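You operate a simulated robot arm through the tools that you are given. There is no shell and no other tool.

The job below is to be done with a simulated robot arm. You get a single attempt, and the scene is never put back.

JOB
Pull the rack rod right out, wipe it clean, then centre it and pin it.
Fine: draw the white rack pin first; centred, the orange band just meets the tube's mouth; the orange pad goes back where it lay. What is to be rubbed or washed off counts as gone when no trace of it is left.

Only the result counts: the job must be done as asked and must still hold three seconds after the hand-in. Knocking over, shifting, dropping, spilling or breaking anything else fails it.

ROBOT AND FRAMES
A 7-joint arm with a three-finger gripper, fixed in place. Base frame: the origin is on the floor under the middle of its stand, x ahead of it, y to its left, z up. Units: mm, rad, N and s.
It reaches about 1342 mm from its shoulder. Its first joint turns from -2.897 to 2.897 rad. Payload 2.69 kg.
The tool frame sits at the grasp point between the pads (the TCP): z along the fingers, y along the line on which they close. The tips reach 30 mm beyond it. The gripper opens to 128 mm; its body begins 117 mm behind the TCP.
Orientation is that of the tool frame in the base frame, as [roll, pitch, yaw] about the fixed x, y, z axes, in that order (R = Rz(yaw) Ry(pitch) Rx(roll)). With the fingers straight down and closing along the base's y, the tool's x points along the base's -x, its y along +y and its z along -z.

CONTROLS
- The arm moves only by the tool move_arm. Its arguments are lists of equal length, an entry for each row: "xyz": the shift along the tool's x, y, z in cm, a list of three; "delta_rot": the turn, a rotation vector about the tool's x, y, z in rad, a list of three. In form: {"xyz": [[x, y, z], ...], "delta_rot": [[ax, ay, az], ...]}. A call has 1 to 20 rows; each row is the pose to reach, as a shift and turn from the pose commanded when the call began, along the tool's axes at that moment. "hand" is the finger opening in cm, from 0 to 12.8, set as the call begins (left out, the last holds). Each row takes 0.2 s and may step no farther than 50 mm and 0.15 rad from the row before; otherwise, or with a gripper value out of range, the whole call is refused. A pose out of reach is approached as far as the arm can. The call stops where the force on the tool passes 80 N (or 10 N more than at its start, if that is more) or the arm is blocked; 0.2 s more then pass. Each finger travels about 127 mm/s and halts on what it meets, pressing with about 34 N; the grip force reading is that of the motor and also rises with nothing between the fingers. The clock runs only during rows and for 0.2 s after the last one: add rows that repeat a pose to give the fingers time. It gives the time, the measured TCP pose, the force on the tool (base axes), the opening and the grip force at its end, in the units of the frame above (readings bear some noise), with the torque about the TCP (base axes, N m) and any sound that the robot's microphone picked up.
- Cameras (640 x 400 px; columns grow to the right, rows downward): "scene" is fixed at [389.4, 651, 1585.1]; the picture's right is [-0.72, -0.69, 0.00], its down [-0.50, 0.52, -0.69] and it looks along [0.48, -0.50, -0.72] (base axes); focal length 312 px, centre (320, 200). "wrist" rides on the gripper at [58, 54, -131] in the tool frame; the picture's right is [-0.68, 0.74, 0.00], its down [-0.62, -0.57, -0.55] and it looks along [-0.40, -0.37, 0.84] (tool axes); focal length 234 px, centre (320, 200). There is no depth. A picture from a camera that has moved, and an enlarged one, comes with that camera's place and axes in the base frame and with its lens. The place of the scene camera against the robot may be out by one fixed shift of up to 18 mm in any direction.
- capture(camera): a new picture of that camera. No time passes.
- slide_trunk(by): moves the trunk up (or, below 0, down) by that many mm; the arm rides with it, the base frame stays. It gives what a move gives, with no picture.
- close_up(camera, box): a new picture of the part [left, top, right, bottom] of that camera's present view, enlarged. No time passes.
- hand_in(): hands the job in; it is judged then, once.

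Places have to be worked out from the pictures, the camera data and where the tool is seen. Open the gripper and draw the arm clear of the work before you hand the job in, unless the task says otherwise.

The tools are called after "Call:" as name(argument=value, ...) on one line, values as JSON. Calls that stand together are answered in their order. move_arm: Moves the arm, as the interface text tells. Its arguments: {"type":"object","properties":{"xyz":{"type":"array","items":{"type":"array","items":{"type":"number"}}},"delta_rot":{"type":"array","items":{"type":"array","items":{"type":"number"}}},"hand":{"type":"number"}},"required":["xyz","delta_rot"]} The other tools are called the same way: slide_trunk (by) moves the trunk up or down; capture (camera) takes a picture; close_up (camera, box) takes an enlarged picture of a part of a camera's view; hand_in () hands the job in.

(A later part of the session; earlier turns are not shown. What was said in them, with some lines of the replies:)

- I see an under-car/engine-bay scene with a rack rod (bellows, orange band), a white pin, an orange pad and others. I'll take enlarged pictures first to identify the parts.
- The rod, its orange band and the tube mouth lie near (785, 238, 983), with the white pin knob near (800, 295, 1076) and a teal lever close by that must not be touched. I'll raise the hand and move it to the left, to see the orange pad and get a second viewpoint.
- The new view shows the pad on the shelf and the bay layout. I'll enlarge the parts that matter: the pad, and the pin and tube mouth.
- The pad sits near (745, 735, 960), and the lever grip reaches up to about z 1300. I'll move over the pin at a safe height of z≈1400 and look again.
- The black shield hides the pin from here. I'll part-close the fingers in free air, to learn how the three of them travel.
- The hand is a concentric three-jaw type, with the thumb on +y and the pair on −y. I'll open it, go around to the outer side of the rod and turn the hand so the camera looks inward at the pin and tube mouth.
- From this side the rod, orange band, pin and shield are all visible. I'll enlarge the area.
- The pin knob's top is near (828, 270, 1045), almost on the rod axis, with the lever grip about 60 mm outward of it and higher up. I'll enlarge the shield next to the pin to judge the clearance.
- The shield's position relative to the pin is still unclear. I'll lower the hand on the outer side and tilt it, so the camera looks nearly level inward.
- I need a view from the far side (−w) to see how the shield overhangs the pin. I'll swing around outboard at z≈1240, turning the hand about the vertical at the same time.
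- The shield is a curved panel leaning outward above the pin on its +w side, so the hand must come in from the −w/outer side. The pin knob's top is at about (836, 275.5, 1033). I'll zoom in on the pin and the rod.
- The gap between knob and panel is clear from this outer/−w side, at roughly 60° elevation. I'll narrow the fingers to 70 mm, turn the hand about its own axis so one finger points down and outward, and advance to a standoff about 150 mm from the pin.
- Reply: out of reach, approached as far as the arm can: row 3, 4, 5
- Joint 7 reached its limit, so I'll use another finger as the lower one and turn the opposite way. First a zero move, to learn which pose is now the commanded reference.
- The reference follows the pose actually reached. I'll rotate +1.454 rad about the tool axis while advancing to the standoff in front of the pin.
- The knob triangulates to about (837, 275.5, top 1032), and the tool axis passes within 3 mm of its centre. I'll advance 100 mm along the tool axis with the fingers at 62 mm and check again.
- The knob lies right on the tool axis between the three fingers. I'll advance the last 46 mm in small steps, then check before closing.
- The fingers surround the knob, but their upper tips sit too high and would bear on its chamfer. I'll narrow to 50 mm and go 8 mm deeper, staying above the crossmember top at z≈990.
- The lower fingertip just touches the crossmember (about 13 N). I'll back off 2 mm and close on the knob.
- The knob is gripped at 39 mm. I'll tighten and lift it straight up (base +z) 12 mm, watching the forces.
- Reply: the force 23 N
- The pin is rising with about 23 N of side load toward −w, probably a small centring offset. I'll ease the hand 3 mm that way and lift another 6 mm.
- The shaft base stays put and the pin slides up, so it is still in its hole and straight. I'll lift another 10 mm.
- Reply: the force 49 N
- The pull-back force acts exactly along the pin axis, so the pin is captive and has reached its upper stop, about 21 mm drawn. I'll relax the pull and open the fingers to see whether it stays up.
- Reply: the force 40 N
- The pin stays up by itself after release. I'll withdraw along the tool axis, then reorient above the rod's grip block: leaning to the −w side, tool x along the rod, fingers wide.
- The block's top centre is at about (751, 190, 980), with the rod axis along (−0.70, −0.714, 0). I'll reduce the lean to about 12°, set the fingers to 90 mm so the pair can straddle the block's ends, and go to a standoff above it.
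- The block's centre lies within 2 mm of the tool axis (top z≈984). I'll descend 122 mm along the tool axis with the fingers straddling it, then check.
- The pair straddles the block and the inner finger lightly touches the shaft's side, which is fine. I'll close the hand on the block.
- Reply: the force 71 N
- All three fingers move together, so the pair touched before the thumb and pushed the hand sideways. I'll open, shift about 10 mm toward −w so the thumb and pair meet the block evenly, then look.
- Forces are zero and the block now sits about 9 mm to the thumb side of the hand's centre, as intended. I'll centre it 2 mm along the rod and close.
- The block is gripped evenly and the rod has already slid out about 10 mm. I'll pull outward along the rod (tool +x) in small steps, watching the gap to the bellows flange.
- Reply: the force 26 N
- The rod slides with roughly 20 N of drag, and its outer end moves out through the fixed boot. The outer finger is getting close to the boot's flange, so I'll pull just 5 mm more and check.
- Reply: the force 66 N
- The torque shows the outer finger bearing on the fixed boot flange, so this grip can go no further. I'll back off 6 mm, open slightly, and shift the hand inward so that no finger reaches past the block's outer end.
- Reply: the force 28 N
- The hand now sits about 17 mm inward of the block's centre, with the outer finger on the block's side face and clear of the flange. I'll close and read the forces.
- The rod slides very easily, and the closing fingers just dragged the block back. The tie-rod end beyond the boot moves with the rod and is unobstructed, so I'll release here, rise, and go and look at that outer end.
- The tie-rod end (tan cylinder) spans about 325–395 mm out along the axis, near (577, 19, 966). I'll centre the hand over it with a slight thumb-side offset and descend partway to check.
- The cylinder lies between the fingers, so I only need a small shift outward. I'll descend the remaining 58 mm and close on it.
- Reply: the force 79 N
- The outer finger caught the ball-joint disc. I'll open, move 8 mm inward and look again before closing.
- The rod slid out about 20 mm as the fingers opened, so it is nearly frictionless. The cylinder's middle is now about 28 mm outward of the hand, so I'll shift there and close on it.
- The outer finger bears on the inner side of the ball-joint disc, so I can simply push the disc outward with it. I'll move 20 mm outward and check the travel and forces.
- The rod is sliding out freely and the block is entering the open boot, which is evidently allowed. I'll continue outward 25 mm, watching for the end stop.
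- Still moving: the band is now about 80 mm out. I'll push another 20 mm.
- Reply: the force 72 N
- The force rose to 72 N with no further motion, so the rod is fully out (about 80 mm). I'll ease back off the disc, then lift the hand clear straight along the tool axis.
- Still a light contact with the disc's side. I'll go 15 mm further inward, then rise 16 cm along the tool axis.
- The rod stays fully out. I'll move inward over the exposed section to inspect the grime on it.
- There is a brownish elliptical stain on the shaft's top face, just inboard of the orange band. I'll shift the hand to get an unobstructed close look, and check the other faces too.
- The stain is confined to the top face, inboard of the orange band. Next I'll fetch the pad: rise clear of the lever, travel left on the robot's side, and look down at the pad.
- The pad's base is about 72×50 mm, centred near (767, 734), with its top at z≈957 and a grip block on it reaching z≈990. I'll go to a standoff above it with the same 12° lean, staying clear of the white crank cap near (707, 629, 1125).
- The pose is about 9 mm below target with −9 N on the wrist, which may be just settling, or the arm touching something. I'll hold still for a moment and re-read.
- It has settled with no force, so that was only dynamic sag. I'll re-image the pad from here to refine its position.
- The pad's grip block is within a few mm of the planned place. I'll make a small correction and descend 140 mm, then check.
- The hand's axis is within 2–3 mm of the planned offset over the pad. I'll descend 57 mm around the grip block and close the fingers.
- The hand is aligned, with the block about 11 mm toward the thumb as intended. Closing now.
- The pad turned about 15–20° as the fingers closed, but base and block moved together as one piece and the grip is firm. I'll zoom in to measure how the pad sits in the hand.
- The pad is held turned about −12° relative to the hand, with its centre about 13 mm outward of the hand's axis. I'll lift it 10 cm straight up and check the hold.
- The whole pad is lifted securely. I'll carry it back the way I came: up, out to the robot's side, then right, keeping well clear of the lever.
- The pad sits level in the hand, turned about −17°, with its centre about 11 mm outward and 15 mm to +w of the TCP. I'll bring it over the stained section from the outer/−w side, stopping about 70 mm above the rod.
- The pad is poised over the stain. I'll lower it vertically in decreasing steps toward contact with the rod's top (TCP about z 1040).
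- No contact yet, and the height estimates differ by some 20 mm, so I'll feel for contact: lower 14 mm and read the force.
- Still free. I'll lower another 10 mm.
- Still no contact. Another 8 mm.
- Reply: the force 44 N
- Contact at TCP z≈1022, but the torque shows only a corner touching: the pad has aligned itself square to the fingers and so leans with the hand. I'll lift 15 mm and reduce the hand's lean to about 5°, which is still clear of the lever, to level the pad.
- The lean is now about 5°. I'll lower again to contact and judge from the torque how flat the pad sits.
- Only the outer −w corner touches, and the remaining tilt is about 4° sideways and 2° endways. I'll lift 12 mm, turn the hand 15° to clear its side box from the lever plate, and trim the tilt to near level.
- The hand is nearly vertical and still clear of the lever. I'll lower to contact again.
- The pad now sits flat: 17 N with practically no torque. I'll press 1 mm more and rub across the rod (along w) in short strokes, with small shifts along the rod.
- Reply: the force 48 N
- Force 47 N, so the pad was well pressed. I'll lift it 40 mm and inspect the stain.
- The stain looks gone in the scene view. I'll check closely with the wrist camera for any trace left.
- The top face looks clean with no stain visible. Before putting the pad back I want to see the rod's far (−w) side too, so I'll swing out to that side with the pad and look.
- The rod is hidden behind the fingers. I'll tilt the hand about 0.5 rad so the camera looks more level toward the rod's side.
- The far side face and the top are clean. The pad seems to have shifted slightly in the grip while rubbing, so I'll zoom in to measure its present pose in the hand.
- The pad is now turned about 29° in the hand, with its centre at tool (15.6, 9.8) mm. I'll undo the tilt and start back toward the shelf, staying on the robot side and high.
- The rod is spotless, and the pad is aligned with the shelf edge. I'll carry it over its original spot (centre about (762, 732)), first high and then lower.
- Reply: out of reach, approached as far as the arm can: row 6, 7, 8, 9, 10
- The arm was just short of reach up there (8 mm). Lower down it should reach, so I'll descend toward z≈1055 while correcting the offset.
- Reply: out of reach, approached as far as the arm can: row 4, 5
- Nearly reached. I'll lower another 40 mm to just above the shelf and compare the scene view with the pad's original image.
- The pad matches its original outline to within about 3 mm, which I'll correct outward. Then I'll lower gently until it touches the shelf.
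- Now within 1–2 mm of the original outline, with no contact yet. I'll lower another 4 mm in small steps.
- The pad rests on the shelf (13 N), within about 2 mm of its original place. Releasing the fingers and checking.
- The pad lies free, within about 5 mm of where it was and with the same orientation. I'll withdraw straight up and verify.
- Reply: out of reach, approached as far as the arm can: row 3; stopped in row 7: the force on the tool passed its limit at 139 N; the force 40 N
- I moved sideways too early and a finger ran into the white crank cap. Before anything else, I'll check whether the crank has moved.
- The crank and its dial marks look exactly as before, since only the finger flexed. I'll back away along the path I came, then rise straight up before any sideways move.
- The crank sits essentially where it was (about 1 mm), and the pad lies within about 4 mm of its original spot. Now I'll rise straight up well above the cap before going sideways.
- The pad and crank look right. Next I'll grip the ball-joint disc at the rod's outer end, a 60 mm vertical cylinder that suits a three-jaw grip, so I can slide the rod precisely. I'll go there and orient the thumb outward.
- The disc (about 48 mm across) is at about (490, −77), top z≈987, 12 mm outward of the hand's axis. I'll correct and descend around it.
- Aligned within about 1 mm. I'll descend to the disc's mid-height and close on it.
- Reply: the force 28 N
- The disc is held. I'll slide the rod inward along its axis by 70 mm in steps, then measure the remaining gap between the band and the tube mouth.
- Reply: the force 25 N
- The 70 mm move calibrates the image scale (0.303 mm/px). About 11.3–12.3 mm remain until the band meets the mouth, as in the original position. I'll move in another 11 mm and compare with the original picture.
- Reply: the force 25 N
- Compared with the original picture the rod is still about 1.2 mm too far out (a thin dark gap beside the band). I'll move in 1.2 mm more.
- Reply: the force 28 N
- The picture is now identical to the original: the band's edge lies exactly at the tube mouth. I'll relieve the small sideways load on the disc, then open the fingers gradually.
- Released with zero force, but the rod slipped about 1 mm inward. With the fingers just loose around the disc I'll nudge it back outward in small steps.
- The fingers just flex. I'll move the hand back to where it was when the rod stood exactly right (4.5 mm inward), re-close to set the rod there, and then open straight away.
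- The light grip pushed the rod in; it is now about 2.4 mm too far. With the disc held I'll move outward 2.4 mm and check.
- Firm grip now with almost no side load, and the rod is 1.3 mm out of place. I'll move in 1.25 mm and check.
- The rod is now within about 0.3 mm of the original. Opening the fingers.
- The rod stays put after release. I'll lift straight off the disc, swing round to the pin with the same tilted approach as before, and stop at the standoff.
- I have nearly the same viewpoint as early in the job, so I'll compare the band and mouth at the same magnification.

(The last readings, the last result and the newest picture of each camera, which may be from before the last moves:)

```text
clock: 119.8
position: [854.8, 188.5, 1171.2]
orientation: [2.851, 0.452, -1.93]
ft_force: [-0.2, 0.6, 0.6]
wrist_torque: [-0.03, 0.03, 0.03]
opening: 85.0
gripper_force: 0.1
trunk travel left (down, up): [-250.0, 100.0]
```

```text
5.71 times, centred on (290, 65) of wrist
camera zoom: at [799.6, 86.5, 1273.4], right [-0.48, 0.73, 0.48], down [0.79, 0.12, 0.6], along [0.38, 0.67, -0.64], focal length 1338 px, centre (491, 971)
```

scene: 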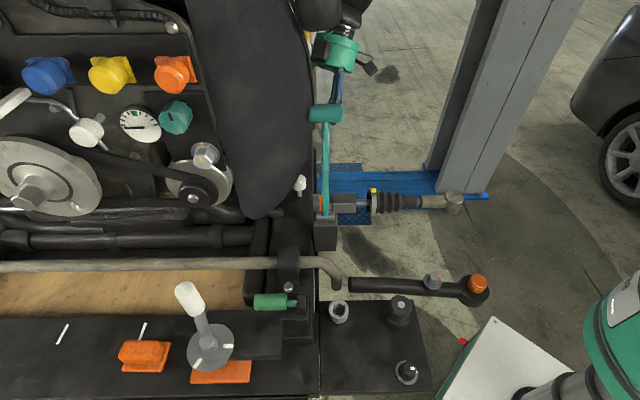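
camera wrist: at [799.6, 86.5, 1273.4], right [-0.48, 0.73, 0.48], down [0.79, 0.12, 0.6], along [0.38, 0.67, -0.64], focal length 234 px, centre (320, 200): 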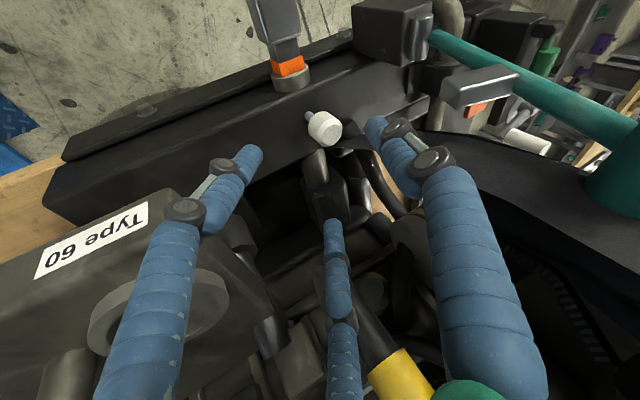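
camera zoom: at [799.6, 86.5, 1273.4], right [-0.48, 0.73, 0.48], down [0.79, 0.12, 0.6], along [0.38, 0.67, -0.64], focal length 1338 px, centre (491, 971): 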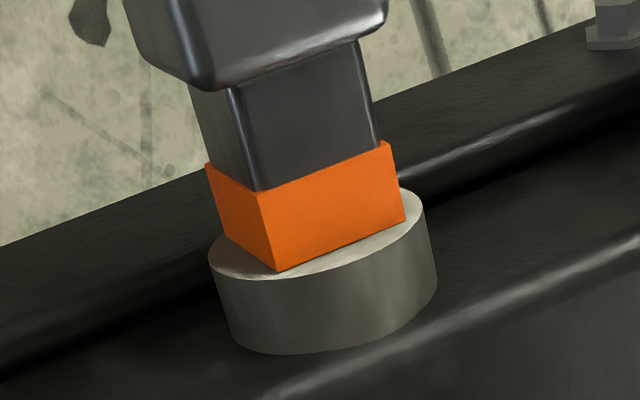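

The band just meets the mouth. I'll line up with the raised pin knob, narrow the fingers to 60 mm and go back in along the tool axis.

Call:
move_arm(xyz=[[-0.8, -0.06, 0], [-0.8, -0.06, 3], [-0.8, -0.06, 6], [-0.8, -0.06, 9], [-0.8, -0.06, 11.5], [-0.8, -0.06, 12.87]], delta_rot=[[0, 0, 0], [0, 0, 0], [0, 0, 0], [0, 0, 0], [0, 0, 0], [0, 0, 0]], hand=6)

Call:
close_up(camera="wrist", box=[240, 100, 400, 240])

Call:
close_up(camera="scene", box=[270, 130, 370, 220])

```text
clock: 121.2
position: [841.7, 258.0, 1062.2]
orientation: [2.856, 0.45, -1.93]
ft_force: [-0.6, 0.1, 0.6]
wrist_torque: [-0.01, 0.0, 0.0]
opening: 60.1
gripper_force: 0.1
trunk travel left (down, up): [-250.0, 100.0]
```

```text
2.86 times, centred on (320, 170) of wrist
camera zoom: at [787.7, 155.9, 1164.9], right [-0.48, 0.73, 0.48], down [0.79, 0.12, 0.6], along [0.38, 0.67, -0.64], focal length 669 px, centre (320, 286)
```

zoom: 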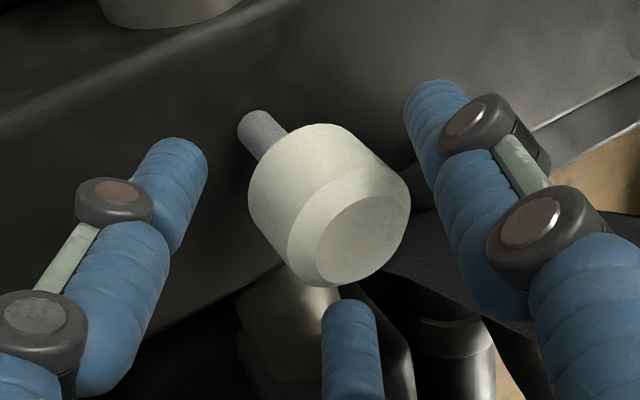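

```text
4.44 times, centred on (320, 175) of scene
camera zoom: at [389.4, 651.0, 1585.1], right [-0.72, -0.69, 0.0], down [-0.5, 0.52, -0.69], along [0.48, -0.5, -0.72], focal length 1387 px, centre (320, 311)
```

zoom: 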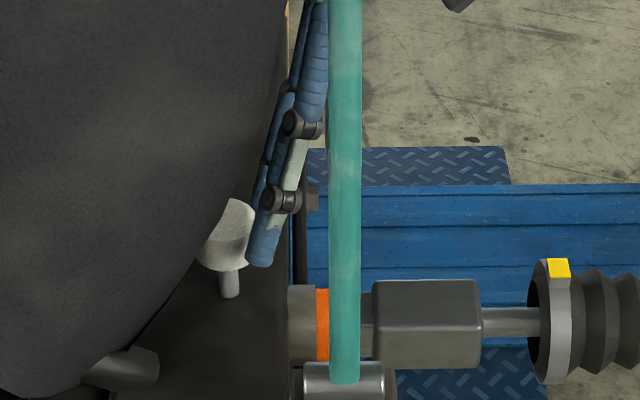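

The knob is centred between the fingers. I'll make a small correction and close on it.

Call:
move_arm(xyz=[[-0.06, 0.2, 0.2], [-0.06, 0.2, 0.2], [-0.06, 0.2, 0.2], [-0.06, 0.2, 0.2]], delta_rot=[[0, 0, 0], [0, 0, 0], [0, 0, 0], [0, 0, 0]], hand=2.5)

Call:
close_up(camera="scene", box=[295, 170, 335, 205])

Call:
close_up(camera="wrist", box=[240, 100, 400, 240])

```text
clock: 122.2
position: [840.7, 258.2, 1063.1]
orientation: [2.857, 0.454, -1.93]
ft_force: [7.4, -15.0, 0.6]
wrist_torque: [-0.65, -0.16, -0.28]
opening: 37.6
gripper_force: 45.3
trunk travel left (down, up): [-250.0, 100.0]
```

```text
11.43 times, centred on (315, 188) of scene
camera zoom: at [389.4, 651.0, 1585.1], right [-0.72, -0.69, 0.0], down [-0.5, 0.52, -0.69], along [0.48, -0.5, -0.72], focal length 3567 px, centre (377, 343)
```

zoom: 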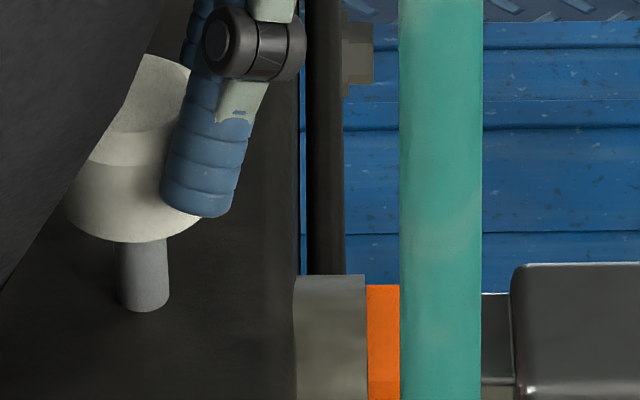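

```text
2.86 times, centred on (320, 170) of wrist
camera zoom: at [786.1, 156.5, 1164.5], right [-0.48, 0.73, 0.48], down [0.79, 0.12, 0.6], along [0.38, 0.67, -0.64], focal length 669 px, centre (320, 286)
```

zoom: 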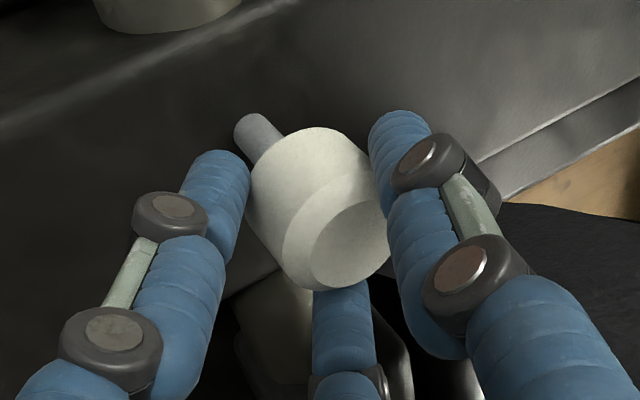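

The knob is gripped. I'll push the pin straight down 8 mm and watch the force.

Call:
move_arm(xyz=[[0.2, -0.18, 0.31], [0.37, -0.28, 0.66]], delta_rot=[[0, 0, 0], [0, 0, 0]])

Call:
close_up(camera="scene", box=[295, 170, 335, 205])

```text
clock: 122.8
position: [842.0, 258.2, 1054.7]
orientation: [2.855, 0.453, -1.929]
ft_force: [3.4, -14.0, 0.6]
wrist_torque: [-0.4, 0.07, -0.08]
opening: 37.9
gripper_force: 44.7
trunk travel left (down, up): [-250.0, 100.0]
```

```text
11.43 times, centred on (315, 188) of scene
camera zoom: at [389.4, 651.0, 1585.1], right [-0.72, -0.69, 0.0], down [-0.5, 0.52, -0.69], along [0.48, -0.5, -0.72], focal length 3567 px, centre (377, 343)
```

zoom: 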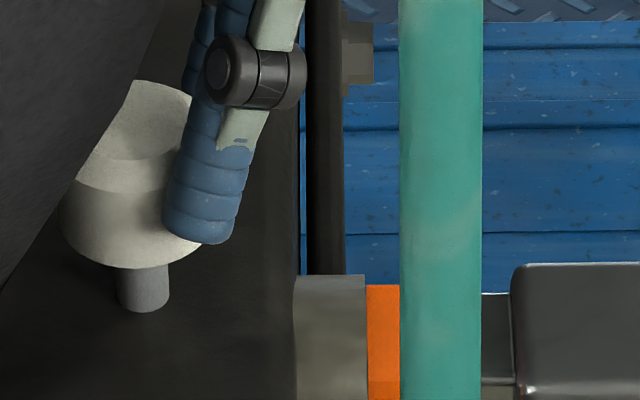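

It slides down freely. Another 9 mm.

Call:
move_arm(xyz=[[0.2, -0.12, 0.39], [0.39, -0.23, 0.78]], delta_rot=[[0, 0, 0], [0, 0, 0]])

Call:
close_up(camera="scene", box=[295, 170, 335, 205])

```text
clock: 123.4
position: [842.0, 257.9, 1045.9]
orientation: [2.852, 0.453, -1.931]
ft_force: [5.3, -14.5, 1.3]
wrist_torque: [-0.51, -0.05, -0.15]
opening: 37.5
gripper_force: 44.9
trunk travel left (down, up): [-250.0, 100.0]
```

```text
11.43 times, centred on (315, 188) of scene
camera zoom: at [389.4, 651.0, 1585.1], right [-0.72, -0.69, 0.0], down [-0.5, 0.52, -0.69], along [0.48, -0.5, -0.72], focal length 3567 px, centre (377, 343)
```

zoom: 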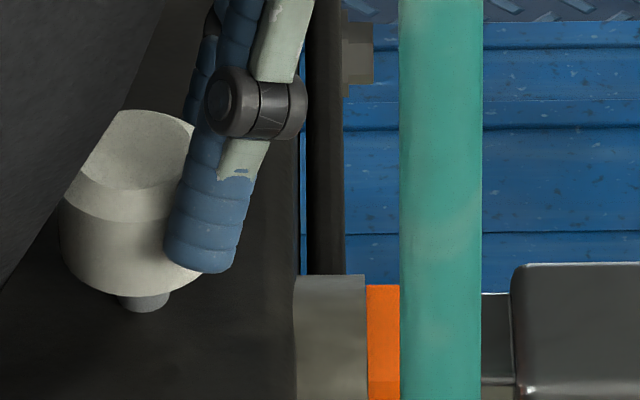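

Still free. Four more millimetres, mindful that the lower fingertip nears the crossmember.

Call:
move_arm(xyz=[[0.09, -0.05, 0.17], [0.175, -0.1, 0.345]], delta_rot=[[0, 0, 0], [0, 0, 0]])

Call:
close_up(camera="scene", box=[295, 170, 335, 205])

Call:
close_up(camera="scene", box=[280, 165, 350, 225])

```text
clock: 124.0
position: [840.7, 258.2, 1042.1]
orientation: [2.854, 0.455, -1.929]
ft_force: [8.2, -15.6, 1.1]
wrist_torque: [-0.54, -0.15, -0.2]
opening: 37.4
gripper_force: 45.0
trunk travel left (down, up): [-250.0, 100.0]
```

```text
11.43 times, centred on (315, 188) of scene
camera zoom: at [389.4, 651.0, 1585.1], right [-0.72, -0.69, 0.0], down [-0.5, 0.52, -0.69], along [0.48, -0.5, -0.72], focal length 3567 px, centre (377, 343)
```

zoom: 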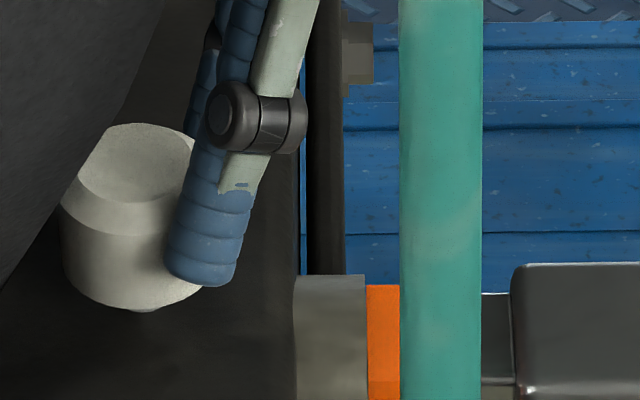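

```text
6.67 times, centred on (315, 195) of scene
camera zoom: at [389.4, 651.0, 1585.1], right [-0.72, -0.69, 0.0], down [-0.5, 0.52, -0.69], along [0.48, -0.5, -0.72], focal length 2081 px, centre (353, 233)
```

zoom: 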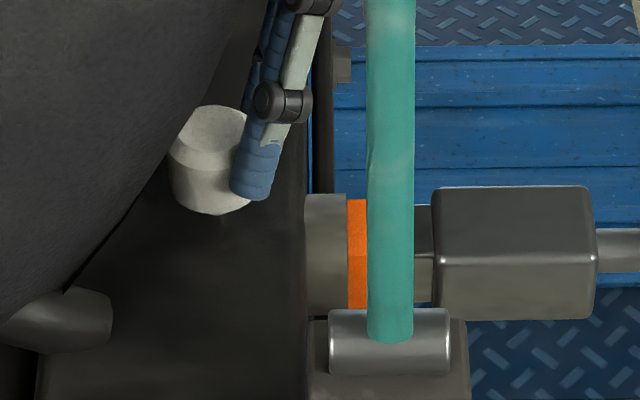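

The knob is back at practically its original height. I'll press 2 mm more to make sure it's fully home.

Call:
move_arm(xyz=[[0.05, -0.03, 0.09], [0.1, -0.06, 0.19], [0.1, -0.06, 0.19]], delta_rot=[[0, 0, 0], [0, 0, 0], [0, 0, 0]])

Call:
close_up(camera="scene", box=[280, 165, 350, 225])

```text
clock: 124.8
position: [841.0, 258.5, 1040.0]
orientation: [2.856, 0.453, -1.931]
ft_force: [6.1, -13.2, 10.0]
wrist_torque: [-0.32, 0.02, -0.18]
opening: 37.3
gripper_force: 44.9
trunk travel left (down, up): [-250.0, 100.0]
```

```text
6.67 times, centred on (315, 195) of scene
camera zoom: at [389.4, 651.0, 1585.1], right [-0.72, -0.69, 0.0], down [-0.5, 0.52, -0.69], along [0.48, -0.5, -0.72], focal length 2081 px, centre (353, 233)
```

zoom: 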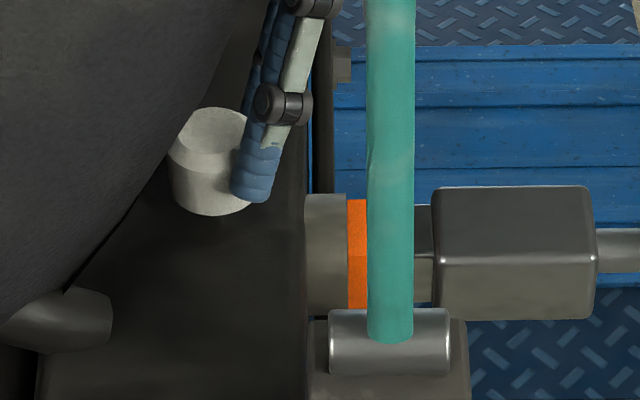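

The pin is fully home (10 N seating resistance at its original height). I'll open moderately to 50 mm and confirm the fingers are free before withdrawing.

Call:
move_arm(xyz=[[0, 0, 0], [0, 0, 0], [0, 0, 0]], delta_rot=[[0, 0, 0], [0, 0, 0], [0, 0, 0]], hand=5.0)

Call:
close_up(camera="scene", box=[280, 165, 350, 225])

Call:
close_up(camera="wrist", box=[240, 100, 400, 240])

```text
clock: 125.6
position: [839.8, 259.0, 1038.2]
orientation: [2.853, 0.452, -1.931]
ft_force: [-1.4, 0.3, 1.0]
wrist_torque: [-0.02, 0.06, -0.03]
opening: 50.4
gripper_force: 0.1
trunk travel left (down, up): [-250.0, 100.0]
```

```text
6.67 times, centred on (315, 195) of scene
camera zoom: at [389.4, 651.0, 1585.1], right [-0.72, -0.69, 0.0], down [-0.5, 0.52, -0.69], along [0.48, -0.5, -0.72], focal length 2081 px, centre (353, 233)
```

zoom: 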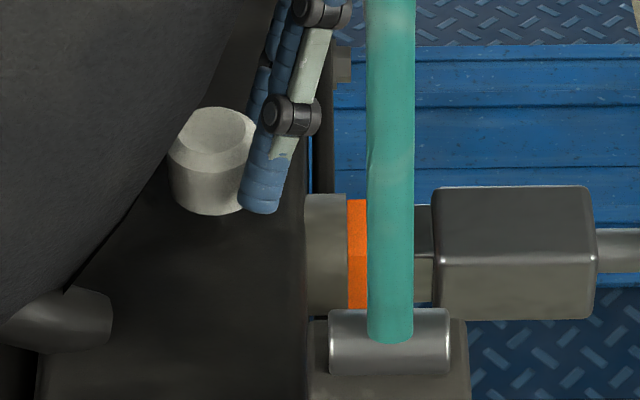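

```text
2.86 times, centred on (320, 170) of wrist
camera zoom: at [785.5, 157.3, 1141.0], right [-0.48, 0.73, 0.48], down [0.79, 0.12, 0.6], along [0.38, 0.67, -0.64], focal length 669 px, centre (320, 286)
```

zoom: 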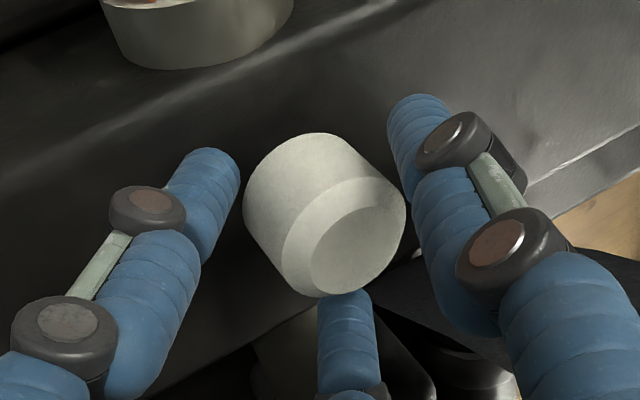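

The fingers are free and the pin sits at home. Withdrawing along the tool axis.

Call:
move_arm(xyz=[[0, 0, -1.5], [0, 0, -3], [0, 0, -6], [0, 0, -10], [0, 0, -14], [0, 0, -17]], delta_rot=[[0, 0, 0], [0, 0, 0], [0, 0, 0], [0, 0, 0], [0, 0, 0], [0, 0, 0]])

Call:
close_up(camera="scene", box=[280, 165, 350, 225])

Call:
close_up(camera="wrist", box=[240, 60, 400, 160])

Call:
close_up(camera="wrist", box=[255, 30, 325, 100])

```text
clock: 127.0
position: [861.9, 176.1, 1187.8]
orientation: [2.853, 0.451, -1.931]
ft_force: [-0.3, 0.2, 0.1]
wrist_torque: [-0.03, -0.04, 0.0]
opening: 50.1
gripper_force: 0.0
trunk travel left (down, up): [-250.0, 100.0]
```

```text
6.67 times, centred on (315, 195) of scene
camera zoom: at [389.4, 651.0, 1585.1], right [-0.72, -0.69, 0.0], down [-0.5, 0.52, -0.69], along [0.48, -0.5, -0.72], focal length 2081 px, centre (353, 233)
```

zoom: 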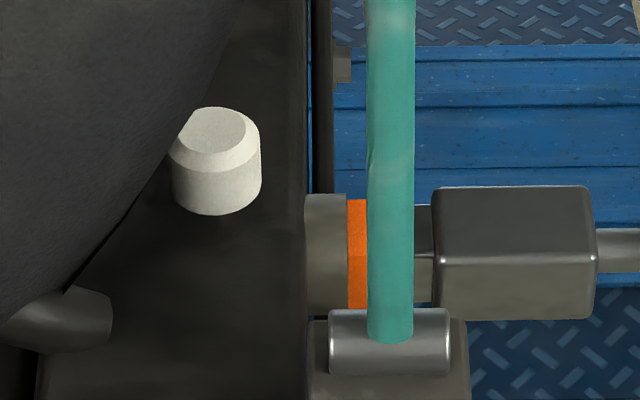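

```text
4.00 times, centred on (320, 110) of wrist
camera zoom: at [807.2, 74.1, 1288.6], right [-0.48, 0.73, 0.48], down [0.79, 0.12, 0.6], along [0.38, 0.67, -0.64], focal length 937 px, centre (320, 560)
```

zoom: 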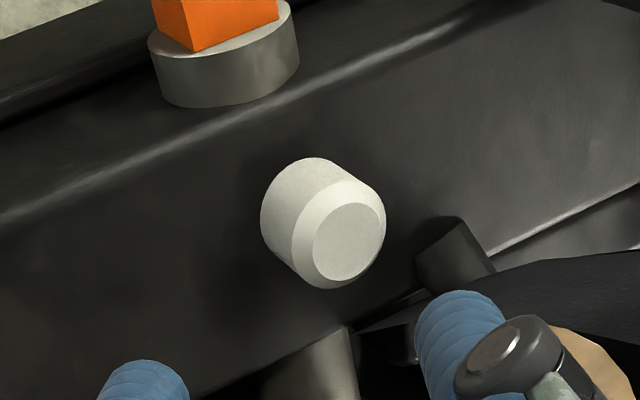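

```text
5.71 times, centred on (290, 65) of wrist
camera zoom: at [807.2, 74.1, 1288.6], right [-0.48, 0.73, 0.48], down [0.79, 0.12, 0.6], along [0.38, 0.67, -0.64], focal length 1338 px, centre (491, 971)
```

zoom: 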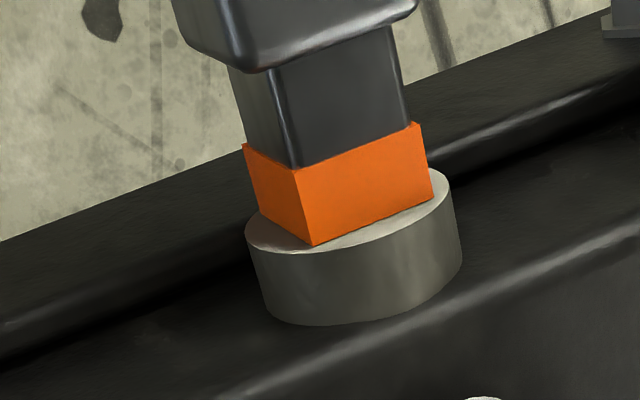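

Everything matches the starting picture: pin home, band at the mouth. I'll retreat outward and upward, open the gripper, and do a final check of the pad, crank and surroundings.

Call:
move_arm(xyz=[[0, 0, -3], [2, 2, -5], [5, 4, -7], [8, 6, -9], [11, 8, -11], [14, 10, -12], [14, 10, -12]], delta_rot=[[0, 0, 0], [0, 0, 0], [0, 0, 0], [0, 0, 0], [0, 0, 0], [0, 0, 0], [0, 0, 0]], hand=12.8)

Call:
capture(camera="scene")

Call:
close_up(camera="scene", box=[40, 270, 320, 400])

Call:
close_up(camera="scene", box=[270, 150, 510, 300])

```text
clock: 128.6
position: [735.1, 20.4, 1254.8]
orientation: [2.854, 0.453, -1.93]
ft_force: [0.3, 0.4, -0.1]
wrist_torque: [0.03, -0.02, -0.01]
opening: 128.2
gripper_force: 0.0
trunk travel left (down, up): [-250.0, 100.0]
```

```text
taken
```

scene: 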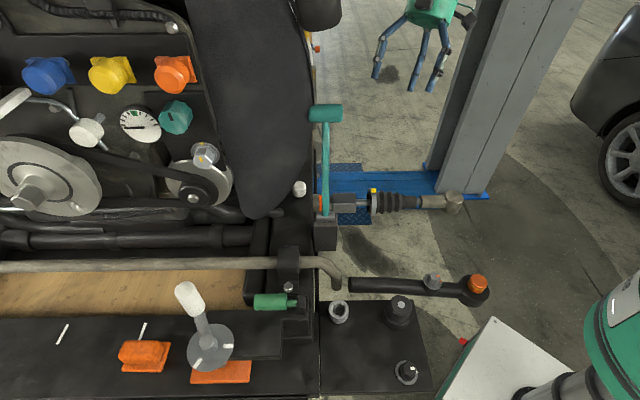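

```text
2.29 times, centred on (180, 335) of scene
camera zoom: at [389.4, 651.0, 1585.1], right [-0.72, -0.69, 0.0], down [-0.5, 0.52, -0.69], along [0.48, -0.5, -0.72], focal length 713 px, centre (640, -109)
```

zoom: 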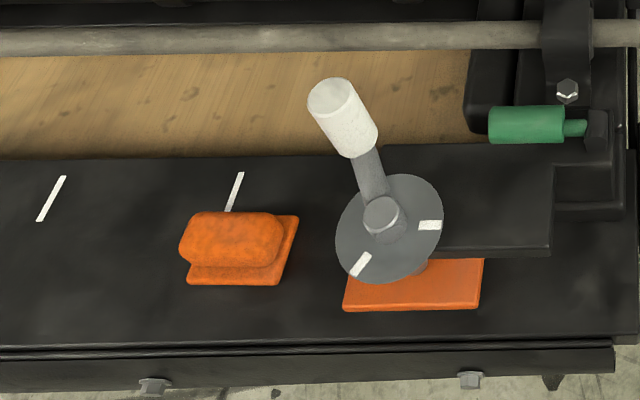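

```text
2.67 times, centred on (390, 225) of scene
camera zoom: at [389.4, 651.0, 1585.1], right [-0.72, -0.69, 0.0], down [-0.5, 0.52, -0.69], along [0.48, -0.5, -0.72], focal length 832 px, centre (133, 133)
```

zoom: 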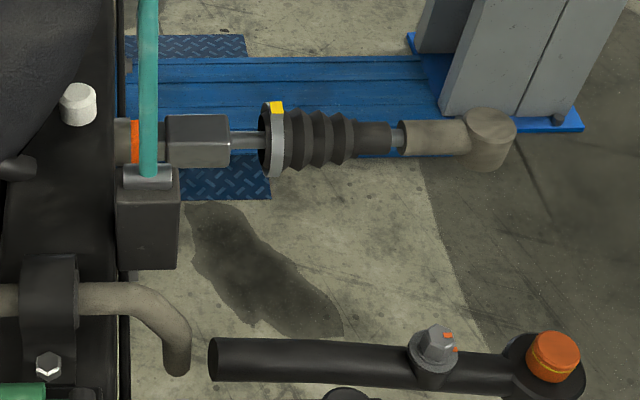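

Call:
close_up(camera="scene", box=[60, 310, 220, 390])

Call:
close_up(camera="scene", box=[50, 250, 250, 390])

```text
4.00 times, centred on (140, 350) of scene
camera zoom: at [389.4, 651.0, 1585.1], right [-0.72, -0.69, 0.0], down [-0.5, 0.52, -0.69], along [0.48, -0.5, -0.72], focal length 1248 px, centre (1040, -400)
```

zoom: 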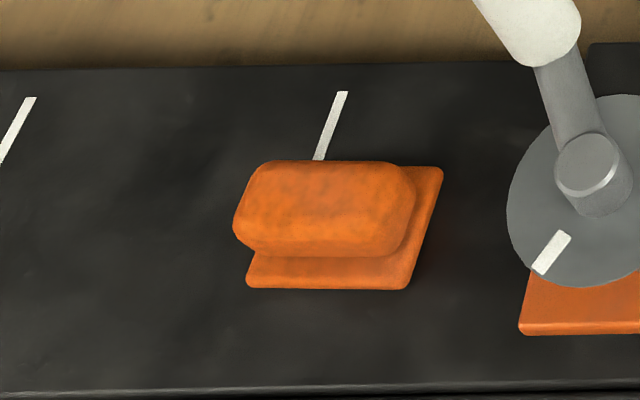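

```text
2.86 times, centred on (150, 320) of scene
camera zoom: at [389.4, 651.0, 1585.1], right [-0.72, -0.69, 0.0], down [-0.5, 0.52, -0.69], along [0.48, -0.5, -0.72], focal length 892 px, centre (806, -143)
```

zoom: 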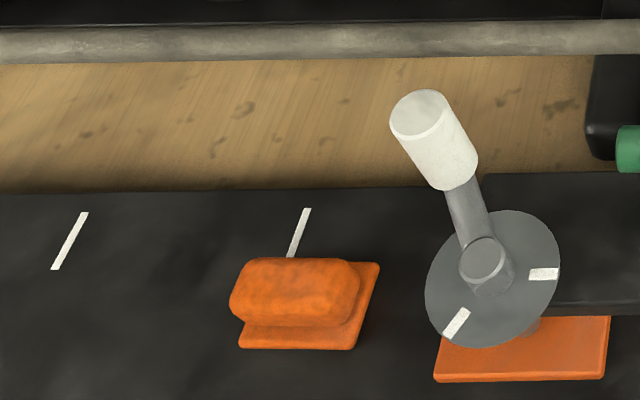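

All checks match: band at the mouth, pin home, rod clean, pad back within a few millimetres, crank within about 1 mm. I'll draw the arm a little further clear and then hand in.

Call:
move_arm(xyz=[[1.5, 3, -1.5], [3, 6, -3], [4.5, 9, -4.5], [4.5, 9, -4.5]], delta_rot=[[0, 0, 0], [0, 0, 0], [0, 0, 0], [0, 0, 0]])

Call:
close_up(camera="scene", box=[280, 165, 350, 225])

```text
clock: 129.6
position: [641.8, -19.3, 1296.7]
orientation: [2.856, 0.453, -1.93]
ft_force: [-0.4, -0.9, 0.7]
wrist_torque: [-0.04, -0.03, -0.01]
opening: 128.1
gripper_force: 0.1
trunk travel left (down, up): [-250.0, 100.0]
```

```text
6.67 times, centred on (315, 195) of scene
camera zoom: at [389.4, 651.0, 1585.1], right [-0.72, -0.69, 0.0], down [-0.5, 0.52, -0.69], along [0.48, -0.5, -0.72], focal length 2081 px, centre (353, 233)
```

zoom: 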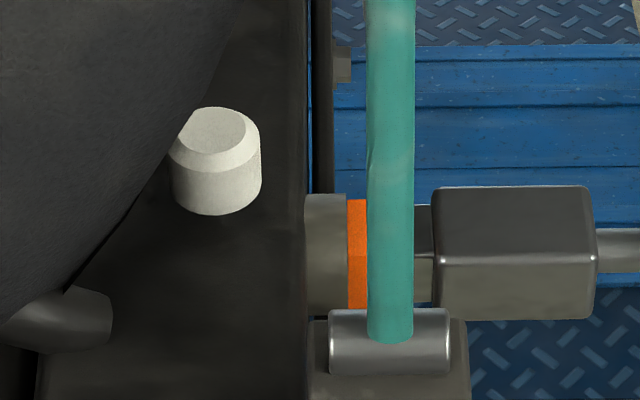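

The rod is centred with its band at the mouth, the pin is home, the gripper is open and the arm is clear. Handing in.

Call:
hand_in()

```text
The job is handed in.
```

I've handed the job in. The rack rod was pulled fully out, wiped clean, centred and pinned again; I haven't seen the judge's result.

- **White pin:** I drew it first, and it stayed up in its raised position. Afterwards I pushed it back until it seated at its original height.
- **Rod:** It came out about 80 mm to its stop. The brown stain on its top face was gone after wiping. I saw no other marks on the top or sides, but I couldn't see the underside.
- **Centring:** The orange band's edge sits at the tube's mouth, within about half a millimetre of where it started in the pictures.
- **Orange pad:** It is back on the shelf in the same orientation, about 4–5 mm from its original spot.
- **Contact with the crank:** While leaving the shelf, a finger ran into the white crank cap, and the arm stopped on its force limit. The pictures show the cap about 1 mm from where it was; I left it rather than risk moving it more. This is the one thing I'd expect could count against the job.

At hand-in the gripper was open and the arm clear of the work.
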